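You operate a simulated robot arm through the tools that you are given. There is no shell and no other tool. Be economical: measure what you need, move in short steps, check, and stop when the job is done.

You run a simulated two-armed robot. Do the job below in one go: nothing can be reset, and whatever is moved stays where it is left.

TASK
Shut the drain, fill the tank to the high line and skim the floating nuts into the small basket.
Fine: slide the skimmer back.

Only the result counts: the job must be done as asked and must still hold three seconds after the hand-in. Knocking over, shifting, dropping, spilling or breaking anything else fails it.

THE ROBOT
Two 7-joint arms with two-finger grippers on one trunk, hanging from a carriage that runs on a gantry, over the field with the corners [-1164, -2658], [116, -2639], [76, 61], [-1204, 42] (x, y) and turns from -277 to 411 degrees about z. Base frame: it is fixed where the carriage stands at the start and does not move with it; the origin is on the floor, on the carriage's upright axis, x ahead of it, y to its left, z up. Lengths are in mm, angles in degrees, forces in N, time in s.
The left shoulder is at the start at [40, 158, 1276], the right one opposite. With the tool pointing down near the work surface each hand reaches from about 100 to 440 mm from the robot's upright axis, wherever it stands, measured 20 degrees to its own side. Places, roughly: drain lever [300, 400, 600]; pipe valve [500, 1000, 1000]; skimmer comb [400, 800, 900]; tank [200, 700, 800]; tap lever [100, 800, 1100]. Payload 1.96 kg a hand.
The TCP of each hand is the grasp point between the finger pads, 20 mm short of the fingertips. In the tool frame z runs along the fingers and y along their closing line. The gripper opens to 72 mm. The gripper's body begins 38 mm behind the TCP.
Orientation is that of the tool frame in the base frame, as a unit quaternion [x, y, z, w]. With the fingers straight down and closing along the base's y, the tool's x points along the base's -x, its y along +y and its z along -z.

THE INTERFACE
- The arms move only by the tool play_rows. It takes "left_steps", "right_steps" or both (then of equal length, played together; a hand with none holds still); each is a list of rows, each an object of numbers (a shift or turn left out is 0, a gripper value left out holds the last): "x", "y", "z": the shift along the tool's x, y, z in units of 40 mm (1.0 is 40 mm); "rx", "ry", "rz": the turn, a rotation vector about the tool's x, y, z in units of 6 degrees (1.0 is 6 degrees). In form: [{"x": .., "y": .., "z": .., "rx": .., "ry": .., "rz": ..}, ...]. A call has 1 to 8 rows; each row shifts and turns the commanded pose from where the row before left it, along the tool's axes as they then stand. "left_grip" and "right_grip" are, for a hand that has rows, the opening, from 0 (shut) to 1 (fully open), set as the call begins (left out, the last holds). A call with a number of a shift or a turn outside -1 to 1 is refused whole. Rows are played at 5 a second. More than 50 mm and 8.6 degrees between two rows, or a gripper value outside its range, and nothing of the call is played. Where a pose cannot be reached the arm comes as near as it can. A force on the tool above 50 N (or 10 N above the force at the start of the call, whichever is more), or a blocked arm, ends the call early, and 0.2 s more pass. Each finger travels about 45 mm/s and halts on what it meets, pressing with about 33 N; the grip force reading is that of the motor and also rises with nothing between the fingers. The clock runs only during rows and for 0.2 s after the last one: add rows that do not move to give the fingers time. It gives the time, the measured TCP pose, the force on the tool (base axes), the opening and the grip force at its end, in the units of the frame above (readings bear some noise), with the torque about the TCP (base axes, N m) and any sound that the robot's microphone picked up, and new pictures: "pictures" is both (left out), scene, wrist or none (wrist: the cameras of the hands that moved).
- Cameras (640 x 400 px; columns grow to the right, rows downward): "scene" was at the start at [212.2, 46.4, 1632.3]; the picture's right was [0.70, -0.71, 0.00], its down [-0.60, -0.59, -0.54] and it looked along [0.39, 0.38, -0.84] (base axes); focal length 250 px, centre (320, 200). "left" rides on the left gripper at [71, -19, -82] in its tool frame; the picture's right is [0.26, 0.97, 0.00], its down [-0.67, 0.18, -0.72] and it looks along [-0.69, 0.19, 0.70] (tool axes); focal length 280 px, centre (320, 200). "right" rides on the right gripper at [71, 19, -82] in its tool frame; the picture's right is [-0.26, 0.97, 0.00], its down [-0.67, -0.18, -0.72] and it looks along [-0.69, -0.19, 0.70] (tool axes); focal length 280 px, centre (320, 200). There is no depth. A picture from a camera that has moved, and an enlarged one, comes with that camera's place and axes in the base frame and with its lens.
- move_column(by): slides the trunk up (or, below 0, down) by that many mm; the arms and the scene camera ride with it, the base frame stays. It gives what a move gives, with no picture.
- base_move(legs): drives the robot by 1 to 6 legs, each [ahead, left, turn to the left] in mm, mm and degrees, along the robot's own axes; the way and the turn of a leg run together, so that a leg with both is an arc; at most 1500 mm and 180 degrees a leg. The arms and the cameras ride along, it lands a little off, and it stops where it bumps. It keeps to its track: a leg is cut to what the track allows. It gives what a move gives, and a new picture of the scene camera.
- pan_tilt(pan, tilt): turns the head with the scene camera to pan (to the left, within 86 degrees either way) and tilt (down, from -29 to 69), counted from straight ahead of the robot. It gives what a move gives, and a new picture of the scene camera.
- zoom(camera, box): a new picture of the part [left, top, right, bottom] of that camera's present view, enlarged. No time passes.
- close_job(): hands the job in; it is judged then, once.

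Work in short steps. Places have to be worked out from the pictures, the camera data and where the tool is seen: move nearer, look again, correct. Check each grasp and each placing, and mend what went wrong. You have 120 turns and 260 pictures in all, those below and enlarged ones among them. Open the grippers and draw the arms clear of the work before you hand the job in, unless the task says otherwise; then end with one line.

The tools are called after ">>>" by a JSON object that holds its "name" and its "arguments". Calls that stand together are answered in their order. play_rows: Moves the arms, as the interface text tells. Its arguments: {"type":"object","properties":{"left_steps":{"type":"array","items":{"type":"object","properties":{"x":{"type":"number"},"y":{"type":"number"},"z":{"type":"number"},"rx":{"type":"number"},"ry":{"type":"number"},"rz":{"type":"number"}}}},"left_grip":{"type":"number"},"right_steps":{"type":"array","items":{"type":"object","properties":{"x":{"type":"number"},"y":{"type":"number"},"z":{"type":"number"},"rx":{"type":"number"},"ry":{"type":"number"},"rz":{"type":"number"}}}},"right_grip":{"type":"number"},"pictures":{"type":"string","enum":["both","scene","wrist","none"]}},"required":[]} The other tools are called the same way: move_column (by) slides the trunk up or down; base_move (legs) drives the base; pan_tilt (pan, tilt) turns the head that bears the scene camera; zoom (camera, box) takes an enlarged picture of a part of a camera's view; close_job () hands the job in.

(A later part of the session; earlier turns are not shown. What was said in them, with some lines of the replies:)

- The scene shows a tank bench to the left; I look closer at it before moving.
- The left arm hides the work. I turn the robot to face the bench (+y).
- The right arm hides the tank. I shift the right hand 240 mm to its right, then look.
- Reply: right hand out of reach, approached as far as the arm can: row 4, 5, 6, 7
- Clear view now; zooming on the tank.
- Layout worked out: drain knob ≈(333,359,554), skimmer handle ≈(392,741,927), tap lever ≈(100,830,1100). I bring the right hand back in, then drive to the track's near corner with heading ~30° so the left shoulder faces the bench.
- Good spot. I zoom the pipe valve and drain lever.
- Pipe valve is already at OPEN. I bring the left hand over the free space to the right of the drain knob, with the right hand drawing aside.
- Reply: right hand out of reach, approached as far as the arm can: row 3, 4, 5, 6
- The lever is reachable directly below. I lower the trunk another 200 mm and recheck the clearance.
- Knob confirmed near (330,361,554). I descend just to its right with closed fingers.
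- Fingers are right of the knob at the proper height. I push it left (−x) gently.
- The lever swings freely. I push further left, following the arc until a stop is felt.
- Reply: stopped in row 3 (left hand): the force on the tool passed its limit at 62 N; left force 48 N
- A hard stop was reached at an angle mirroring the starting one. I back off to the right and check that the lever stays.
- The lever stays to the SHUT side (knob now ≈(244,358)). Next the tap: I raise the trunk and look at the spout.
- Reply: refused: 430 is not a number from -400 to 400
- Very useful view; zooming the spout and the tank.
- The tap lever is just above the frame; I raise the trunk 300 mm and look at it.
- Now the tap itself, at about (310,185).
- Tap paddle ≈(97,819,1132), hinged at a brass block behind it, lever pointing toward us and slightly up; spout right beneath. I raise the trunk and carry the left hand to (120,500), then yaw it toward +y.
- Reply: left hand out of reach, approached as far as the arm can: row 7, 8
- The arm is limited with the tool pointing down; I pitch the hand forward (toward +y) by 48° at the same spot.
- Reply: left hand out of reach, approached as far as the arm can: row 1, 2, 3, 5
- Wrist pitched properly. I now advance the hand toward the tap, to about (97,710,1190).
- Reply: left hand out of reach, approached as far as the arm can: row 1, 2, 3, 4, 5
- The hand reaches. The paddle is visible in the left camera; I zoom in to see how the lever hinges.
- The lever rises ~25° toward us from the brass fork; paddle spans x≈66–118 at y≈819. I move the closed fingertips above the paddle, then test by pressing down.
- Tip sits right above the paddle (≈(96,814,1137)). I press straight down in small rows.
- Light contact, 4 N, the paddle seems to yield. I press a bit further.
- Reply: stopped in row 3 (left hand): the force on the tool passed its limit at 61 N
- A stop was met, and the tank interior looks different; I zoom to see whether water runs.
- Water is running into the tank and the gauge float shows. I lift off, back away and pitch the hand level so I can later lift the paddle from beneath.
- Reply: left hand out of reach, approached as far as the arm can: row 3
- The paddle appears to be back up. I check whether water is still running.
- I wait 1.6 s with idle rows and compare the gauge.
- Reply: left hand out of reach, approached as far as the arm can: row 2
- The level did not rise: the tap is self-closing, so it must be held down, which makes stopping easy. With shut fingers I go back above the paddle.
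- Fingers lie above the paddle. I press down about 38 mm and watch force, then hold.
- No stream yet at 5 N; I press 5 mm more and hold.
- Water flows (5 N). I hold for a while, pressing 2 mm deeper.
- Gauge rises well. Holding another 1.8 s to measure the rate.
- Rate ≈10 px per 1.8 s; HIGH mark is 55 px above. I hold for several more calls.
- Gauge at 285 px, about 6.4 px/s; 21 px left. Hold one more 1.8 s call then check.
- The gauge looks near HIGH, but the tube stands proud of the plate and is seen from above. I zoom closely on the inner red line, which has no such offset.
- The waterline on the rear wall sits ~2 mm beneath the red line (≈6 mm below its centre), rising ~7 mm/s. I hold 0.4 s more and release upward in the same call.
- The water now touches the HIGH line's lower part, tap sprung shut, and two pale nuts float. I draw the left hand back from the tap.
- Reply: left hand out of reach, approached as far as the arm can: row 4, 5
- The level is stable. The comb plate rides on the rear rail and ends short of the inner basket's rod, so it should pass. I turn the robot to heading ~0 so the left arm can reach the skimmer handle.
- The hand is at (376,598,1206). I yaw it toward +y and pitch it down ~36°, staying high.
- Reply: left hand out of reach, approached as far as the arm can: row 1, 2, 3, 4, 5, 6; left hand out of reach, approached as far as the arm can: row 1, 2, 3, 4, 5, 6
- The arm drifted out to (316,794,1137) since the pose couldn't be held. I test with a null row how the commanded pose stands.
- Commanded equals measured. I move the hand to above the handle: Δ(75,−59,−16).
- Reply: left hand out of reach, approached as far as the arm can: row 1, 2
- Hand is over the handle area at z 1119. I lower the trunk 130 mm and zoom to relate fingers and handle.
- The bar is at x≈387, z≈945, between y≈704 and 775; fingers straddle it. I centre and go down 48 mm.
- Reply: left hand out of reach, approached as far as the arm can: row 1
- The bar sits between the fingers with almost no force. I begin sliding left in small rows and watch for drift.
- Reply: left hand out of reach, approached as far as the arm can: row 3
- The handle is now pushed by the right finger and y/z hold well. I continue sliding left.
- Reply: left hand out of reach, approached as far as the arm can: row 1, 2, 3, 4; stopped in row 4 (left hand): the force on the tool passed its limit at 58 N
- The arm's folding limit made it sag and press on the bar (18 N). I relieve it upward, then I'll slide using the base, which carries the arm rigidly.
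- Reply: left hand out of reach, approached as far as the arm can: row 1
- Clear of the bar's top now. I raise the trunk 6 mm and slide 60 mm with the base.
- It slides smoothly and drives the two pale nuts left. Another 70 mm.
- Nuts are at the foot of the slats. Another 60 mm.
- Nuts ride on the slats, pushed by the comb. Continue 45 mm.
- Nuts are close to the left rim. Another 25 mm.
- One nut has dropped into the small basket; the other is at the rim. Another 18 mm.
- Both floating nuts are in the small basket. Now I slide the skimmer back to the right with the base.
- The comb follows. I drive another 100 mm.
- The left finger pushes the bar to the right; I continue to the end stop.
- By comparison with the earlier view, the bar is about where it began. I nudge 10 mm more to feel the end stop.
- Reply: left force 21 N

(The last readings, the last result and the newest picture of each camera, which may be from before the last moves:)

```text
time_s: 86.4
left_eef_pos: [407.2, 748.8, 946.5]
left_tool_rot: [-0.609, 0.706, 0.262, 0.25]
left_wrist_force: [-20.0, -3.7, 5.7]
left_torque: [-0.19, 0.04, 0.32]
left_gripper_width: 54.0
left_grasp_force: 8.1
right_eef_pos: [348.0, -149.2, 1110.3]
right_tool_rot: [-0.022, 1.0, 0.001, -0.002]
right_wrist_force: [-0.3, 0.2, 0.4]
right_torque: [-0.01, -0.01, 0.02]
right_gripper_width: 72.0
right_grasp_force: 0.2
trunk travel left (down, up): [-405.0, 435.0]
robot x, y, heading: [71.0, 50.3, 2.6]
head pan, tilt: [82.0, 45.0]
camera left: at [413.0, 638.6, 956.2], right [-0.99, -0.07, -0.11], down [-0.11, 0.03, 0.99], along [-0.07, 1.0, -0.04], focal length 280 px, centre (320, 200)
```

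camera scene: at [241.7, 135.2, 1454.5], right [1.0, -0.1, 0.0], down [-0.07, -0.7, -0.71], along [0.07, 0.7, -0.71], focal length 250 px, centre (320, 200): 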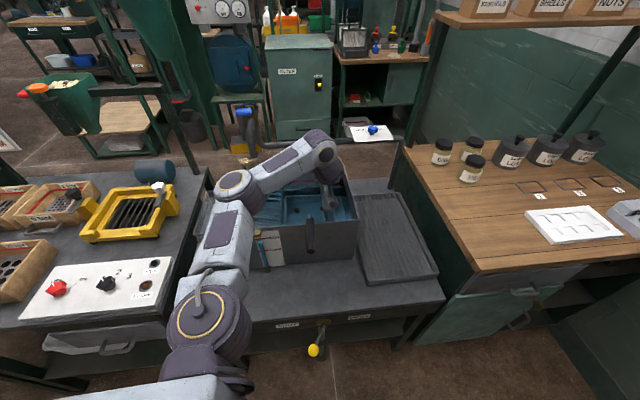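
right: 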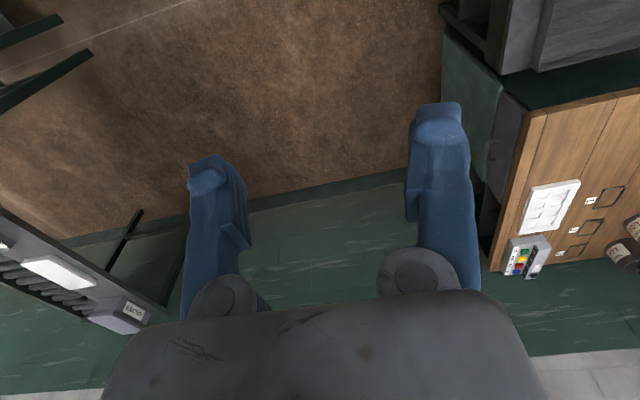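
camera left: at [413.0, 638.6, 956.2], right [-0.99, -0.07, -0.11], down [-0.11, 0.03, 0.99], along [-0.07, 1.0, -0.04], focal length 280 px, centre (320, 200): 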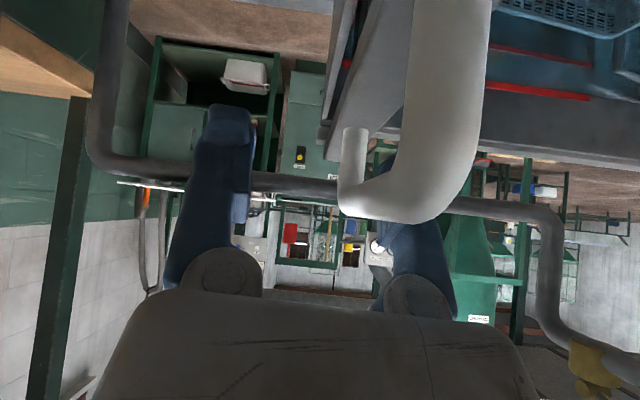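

The end stop is met (20 N). I ease back to centre, open wider and lift straight out.

>>> {"name": "play_rows", "arguments": {"left_steps": [{"x": 0.05, "y": 0.3}, {}, {"x": -0.5, "z": -0.54}, {"x": -0.5, "z": -0.54}, {"x": -0.5, "z": -0.54}, {"x": -0.5, "z": -0.54}], "left_grip": 0.85, "pictures": "wrist"}}

>>> {"name": "move_column", "arguments": {"by": 150}}

```text
time_s: 87.8
left_eef_pos: [406.5, 748.0, 1065.0]
left_tool_rot: [-0.608, 0.706, 0.26, 0.253]
left_wrist_force: [0.2, 0.5, -0.4]
left_torque: [-0.01, 0.03, -0.02]
left_gripper_width: 60.9
left_grasp_force: 0.1
right_eef_pos: [352.3, -149.6, 1111.1]
right_tool_rot: [-0.022, 1.0, 0.0, 0.0]
right_wrist_force: [-0.6, 0.6, -0.3]
right_torque: [0.01, 0.01, -0.01]
right_gripper_width: 71.8
right_grasp_force: 0.1
trunk travel left (down, up): [-405.0, 435.0]
robot x, y, heading: [73.2, 54.8, 2.5]
head pan, tilt: [82.0, 45.0]
camera left: at [412.3, 637.9, 1074.4], right [-0.99, -0.07, -0.12], down [-0.12, 0.03, 0.99], along [-0.07, 1.0, -0.04], focal length 280 px, centre (320, 200)
```

left: 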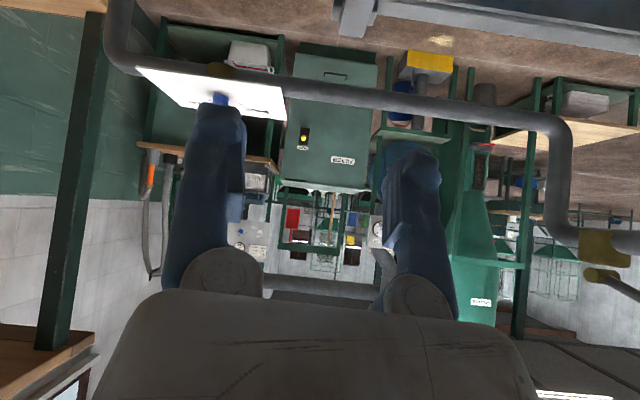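

```text
time_s: 89.6
left_eef_pos: [406.3, 748.2, 1213.5]
left_tool_rot: [-0.608, 0.706, 0.261, 0.252]
left_wrist_force: [1.2, -0.7, -0.4]
left_torque: [-0.03, 0.02, -0.02]
left_gripper_width: 61.3
left_grasp_force: 0.0
right_eef_pos: [351.5, -149.7, 1261.2]
right_tool_rot: [-0.022, 1.0, 0.0, 0.0]
right_wrist_force: [0.2, -0.1, 0.7]
right_torque: [-0.01, 0.03, 0.0]
right_gripper_width: 71.9
right_grasp_force: 0.1
trunk travel left (down, up): [-555.0, 285.0]
robot x, y, heading: [76.2, 55.1, 2.5]
head pan, tilt: [82.0, 45.0]
```

All clear above. I back the whole robot away from the bench (−y) by 250 mm.

>>> {"name": "base_move", "arguments": {"legs": [[0, -250, 0]]}}

>>> {"name": "zoom", "arguments": {"camera": "scene", "box": [190, 80, 400, 240]}}

```text
time_s: 91.4
left_eef_pos: [407.1, 497.5, 1212.8]
left_tool_rot: [-0.611, 0.703, 0.262, 0.251]
left_wrist_force: [-0.4, -0.5, 0.4]
left_torque: [0.03, -0.01, -0.01]
left_gripper_width: 61.4
left_grasp_force: 0.0
right_eef_pos: [358.8, -399.8, 1261.2]
right_tool_rot: [-0.026, 1.0, 0.0, 0.0]
right_wrist_force: [-0.4, 1.1, -0.1]
right_torque: [-0.01, -0.02, -0.01]
right_gripper_width: 71.7
right_grasp_force: 0.0
trunk travel left (down, up): [-555.0, 285.0]
robot x, y, heading: [77.3, -204.5, 2.8]
head pan, tilt: [82.0, 45.0]
camera scene: at [246.3, -116.5, 1604.4], right [1.0, -0.09, 0.0], down [-0.06, -0.7, -0.71], along [0.06, 0.7, -0.71], focal length 250 px, centre (320, 200)
```

scene: 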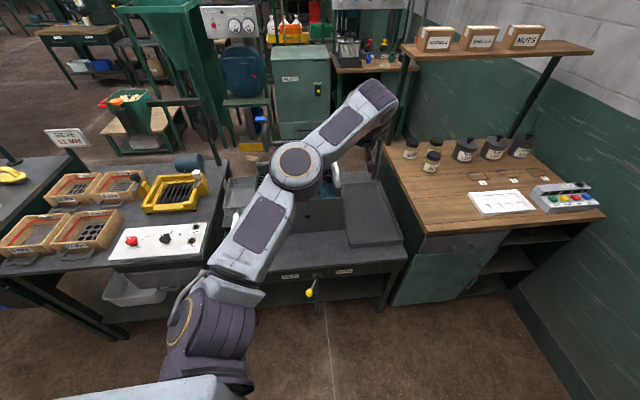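

```text
2.50 times, centred on (295, 160) of scene
camera zoom: at [246.3, -116.5, 1604.4], right [1.0, -0.09, 0.0], down [-0.06, -0.7, -0.71], along [0.06, 0.7, -0.71], focal length 624 px, centre (382, 300)
```

zoom: 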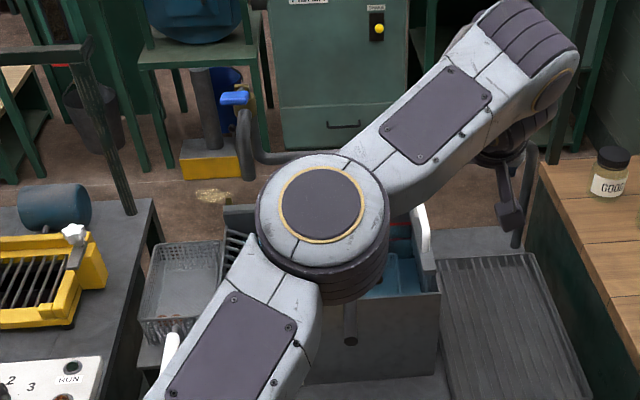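

The arm hides the tank; I shift left 300 mm and look right of the arm.

>>> {"name": "base_move", "arguments": {"legs": [[-350, -50, 0]]}}

>>> {"name": "pan_tilt", "arguments": {"pan": 50, "tilt": 40}}

```text
time_s: 93.7
left_eef_pos: [53.4, 429.8, 1213.0]
left_tool_rot: [-0.613, 0.702, 0.262, 0.25]
left_wrist_force: [0.1, -0.3, 0.4]
left_torque: [0.02, -0.01, 0.02]
left_gripper_width: 61.3
left_grasp_force: 0.1
right_eef_pos: [12.8, -468.3, 1261.6]
right_tool_rot: [-0.029, 1.0, 0.0, 0.0]
right_wrist_force: [-0.6, 0.3, 0.7]
right_torque: [0.0, 0.0, -0.02]
right_gripper_width: 72.0
right_grasp_force: 0.1
trunk travel left (down, up): [-555.0, 285.0]
robot x, y, heading: [-270.4, -272.8, 3.2]
head pan, tilt: [82.0, 45.0]
camera scene: at [-102.7, -184.9, 1604.3], right [1.0, -0.08, 0.0], down [-0.06, -0.7, -0.71], along [0.06, 0.7, -0.71], focal length 250 px, centre (320, 200)
```

scene: 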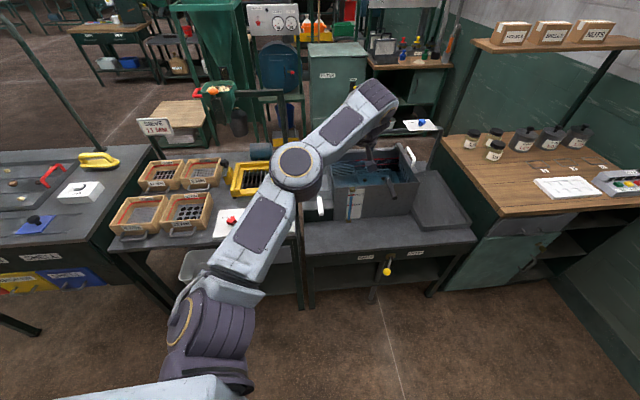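

```text
time_s: 94.7
left_eef_pos: [53.5, 430.4, 1214.3]
left_tool_rot: [-0.614, 0.701, 0.263, 0.25]
left_wrist_force: [0.0, -0.4, 1.1]
left_torque: [-0.01, -0.03, -0.03]
left_gripper_width: 61.4
left_grasp_force: 0.1
right_eef_pos: [11.7, -468.4, 1260.2]
right_tool_rot: [-0.029, 1.0, 0.0, 0.0]
right_wrist_force: [-0.3, -0.1, 0.1]
right_torque: [-0.01, -0.01, 0.01]
right_gripper_width: 71.7
right_grasp_force: 0.1
trunk travel left (down, up): [-555.0, 285.0]
robot x, y, heading: [-272.7, -271.2, 3.5]
head pan, tilt: [50.0, 40.0]
camera scene: at [-58.5, -197.7, 1611.6], right [0.8, -0.6, 0.0], down [-0.38, -0.52, -0.77], along [0.46, 0.61, -0.64], focal length 250 px, centre (320, 200)
```

scene: 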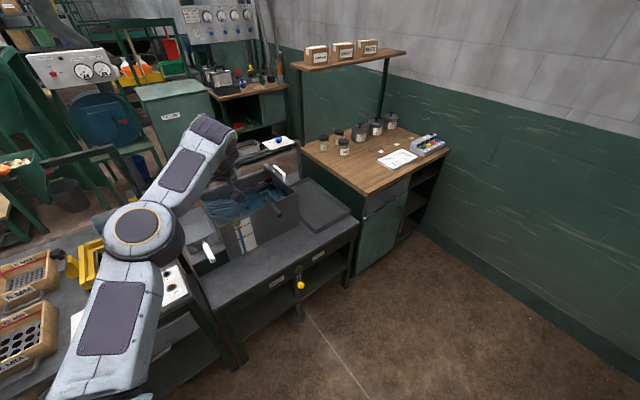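

Now I zoom to verify level, nuts, comb and drain lever.

>>> {"name": "zoom", "arguments": {"camera": "scene", "box": [180, 150, 320, 260]}}

>>> {"name": "zoom", "arguments": {"camera": "scene", "box": [225, 205, 285, 255]}}

>>> {"name": "zoom", "arguments": {"camera": "scene", "box": [240, 250, 340, 320]}}

```text
3.64 times, centred on (250, 205) of scene
camera zoom: at [-58.5, -197.7, 1611.6], right [0.8, -0.6, 0.0], down [-0.38, -0.52, -0.77], along [0.46, 0.61, -0.64], focal length 907 px, centre (574, 182)
```

zoom: 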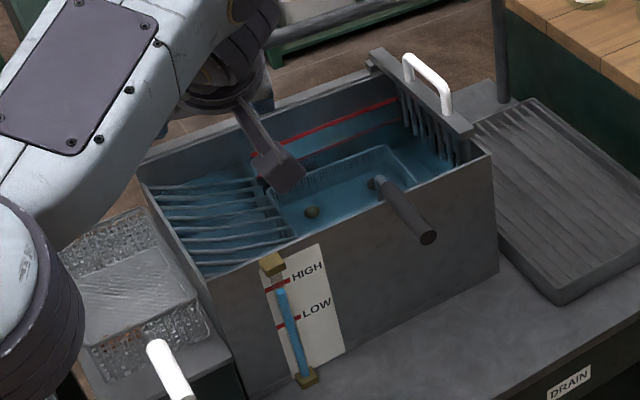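

```text
8.00 times, centred on (255, 230) of scene
camera zoom: at [-58.5, -197.7, 1611.6], right [0.8, -0.6, 0.0], down [-0.38, -0.52, -0.77], along [0.46, 0.61, -0.64], focal length 1996 px, centre (840, -40)
```

zoom: 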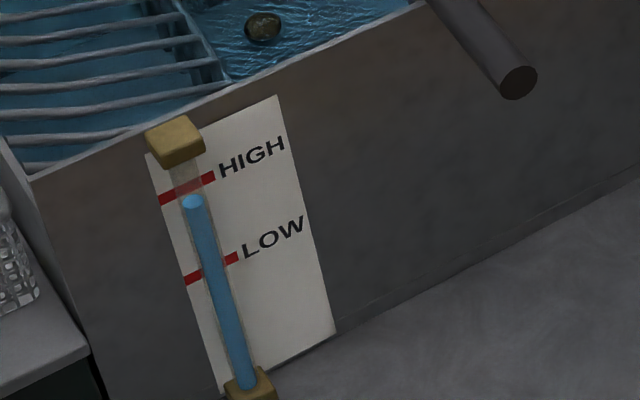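

```text
5.71 times, centred on (290, 285) of scene
camera zoom: at [-58.5, -197.7, 1611.6], right [0.8, -0.6, 0.0], down [-0.38, -0.52, -0.77], along [0.46, 0.61, -0.64], focal length 1426 px, centre (491, -286)
```

zoom: 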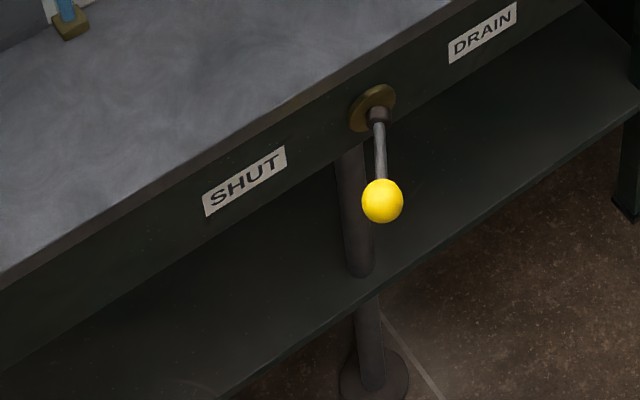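

Lever at SHUT, comb back, gauge near HIGH. I zoom the rear red line and the basket once more.

>>> {"name": "zoom", "arguments": {"camera": "scene", "box": [240, 172, 280, 200]}}

>>> {"name": "base_move", "arguments": {"legs": [[0, -250, 0]]}}

>>> {"name": "move_column", "arguments": {"by": -400}}

>>> {"name": "pan_tilt", "arguments": {"pan": 60, "tilt": 15}}

```text
14.29 times, centred on (260, 186) of scene
camera zoom: at [-58.5, -197.7, 1611.6], right [0.8, -0.6, 0.0], down [-0.38, -0.52, -0.77], along [0.46, 0.61, -0.64], focal length 3564 px, centre (1177, 400)
```

zoom: 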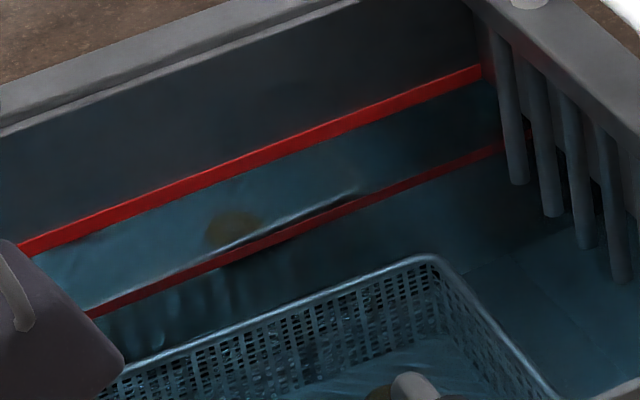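

```text
time_s: 96.5
left_eef_pos: [66.9, 185.6, 1213.3]
left_tool_rot: [-0.614, 0.701, 0.263, 0.249]
left_wrist_force: [-1.2, 0.0, -1.1]
left_torque: [0.0, -0.01, 0.03]
left_gripper_width: 61.2
left_grasp_force: 0.1
right_eef_pos: [27.1, -712.8, 1260.1]
right_tool_rot: [-0.03, 1.0, 0.0, 0.0]
right_wrist_force: [-0.1, 0.7, -0.4]
right_torque: [-0.01, -0.02, 0.01]
right_gripper_width: 72.3
right_grasp_force: 0.1
trunk travel left (down, up): [-555.0, 285.0]
robot x, y, heading: [-255.6, -518.8, 3.2]
head pan, tilt: [50.0, 40.0]
camera scene: at [-44.3, -442.6, 1611.6], right [0.8, -0.6, 0.0], down [-0.38, -0.52, -0.77], along [0.46, 0.61, -0.64], focal length 250 px, centre (320, 200)
```

scene: 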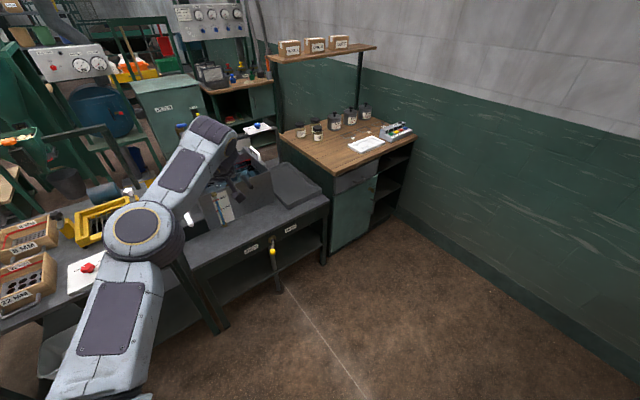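

```text
time_s: 100.3
left_eef_pos: [67.2, 186.7, 814.0]
left_tool_rot: [-0.613, 0.701, 0.263, 0.25]
left_wrist_force: [-0.6, -0.9, 0.7]
left_torque: [0.01, 0.02, 0.0]
left_gripper_width: 61.2
left_grasp_force: 0.0
right_eef_pos: [28.0, -712.9, 860.9]
right_tool_rot: [-0.03, 1.0, 0.001, 0.0]
right_wrist_force: [0.6, 0.3, 0.3]
right_torque: [-0.01, -0.02, -0.01]
right_gripper_width: 72.2
right_grasp_force: 0.1
trunk travel left (down, up): [-155.0, 685.0]
robot x, y, heading: [-255.9, -515.6, 3.5]
head pan, tilt: [50.0, 40.0]
```

```text
time_s: 101.2
left_eef_pos: [67.4, 186.0, 812.8]
left_tool_rot: [-0.613, 0.702, 0.263, 0.25]
left_wrist_force: [-0.9, -0.8, 0.2]
left_torque: [-0.01, -0.01, -0.01]
left_gripper_width: 61.2
left_grasp_force: 0.1
right_eef_pos: [26.4, -712.6, 861.2]
right_tool_rot: [-0.03, 1.0, 0.0, 0.0]
right_wrist_force: [-0.3, 0.2, -0.8]
right_torque: [0.02, -0.02, -0.03]
right_gripper_width: 71.8
right_grasp_force: 0.1
trunk travel left (down, up): [-155.0, 685.0]
robot x, y, heading: [-260.1, -519.7, 3.4]
head pan, tilt: [60.0, 15.0]
camera scene: at [-53.1, -427.2, 1251.1], right [0.89, -0.45, 0.0], down [-0.12, -0.23, -0.97], along [0.43, 0.86, -0.26], focal length 250 px, centre (320, 200)
```

scene: 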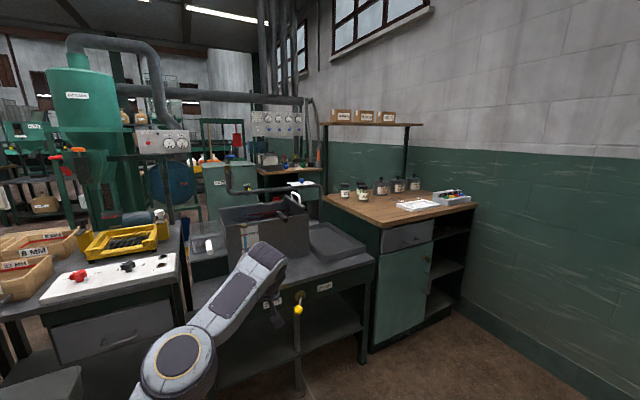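

The arm is low and away, and the tank is seen at a shallow angle; I zoom the gauge, tank and basket.

>>> {"name": "zoom", "arguments": {"camera": "scene", "box": [225, 205, 275, 255]}}

>>> {"name": "zoom", "arguments": {"camera": "scene", "box": [185, 180, 315, 270]}}

```text
8.00 times, centred on (250, 230) of scene
camera zoom: at [-53.1, -427.2, 1251.1], right [0.89, -0.45, 0.0], down [-0.12, -0.23, -0.97], along [0.43, 0.86, -0.26], focal length 1996 px, centre (880, -40)
```

zoom: 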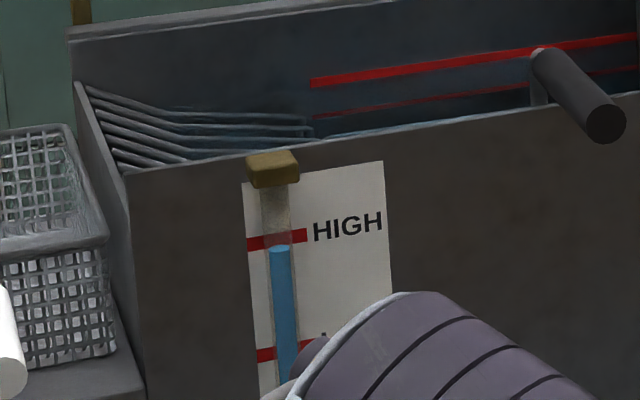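

```text
4.44 times, centred on (250, 225) of scene
camera zoom: at [-53.1, -427.2, 1251.1], right [0.89, -0.45, 0.0], down [-0.12, -0.23, -0.97], along [0.43, 0.86, -0.26], focal length 1109 px, centre (631, 89)
```

zoom: 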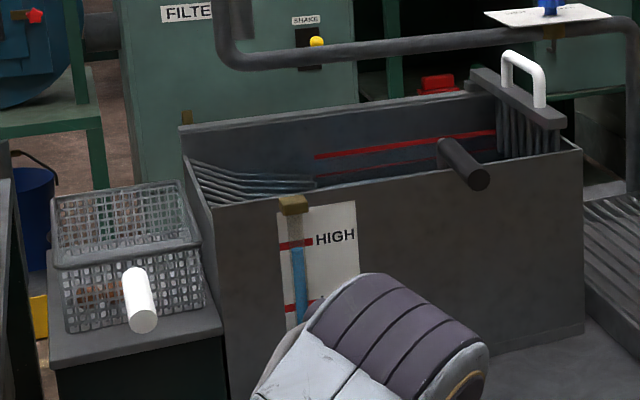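

Corrected for the tube's offset, the gauge stands within about 2 mm of HIGH. Both nuts lie in the small basket, the comb is back at its right stop, the lever is at SHUT and the tap is closed. The arms are clear and the grippers open, so I hand in.

>>> {"name": "close_job", "arguments": {}}

```text
The job is handed in.
```

The drain is shut, the tank is filled to the HIGH line (within about 2 mm by the gauge), both floating nuts are in the small basket, and the skimmer is back at its right-hand stop.
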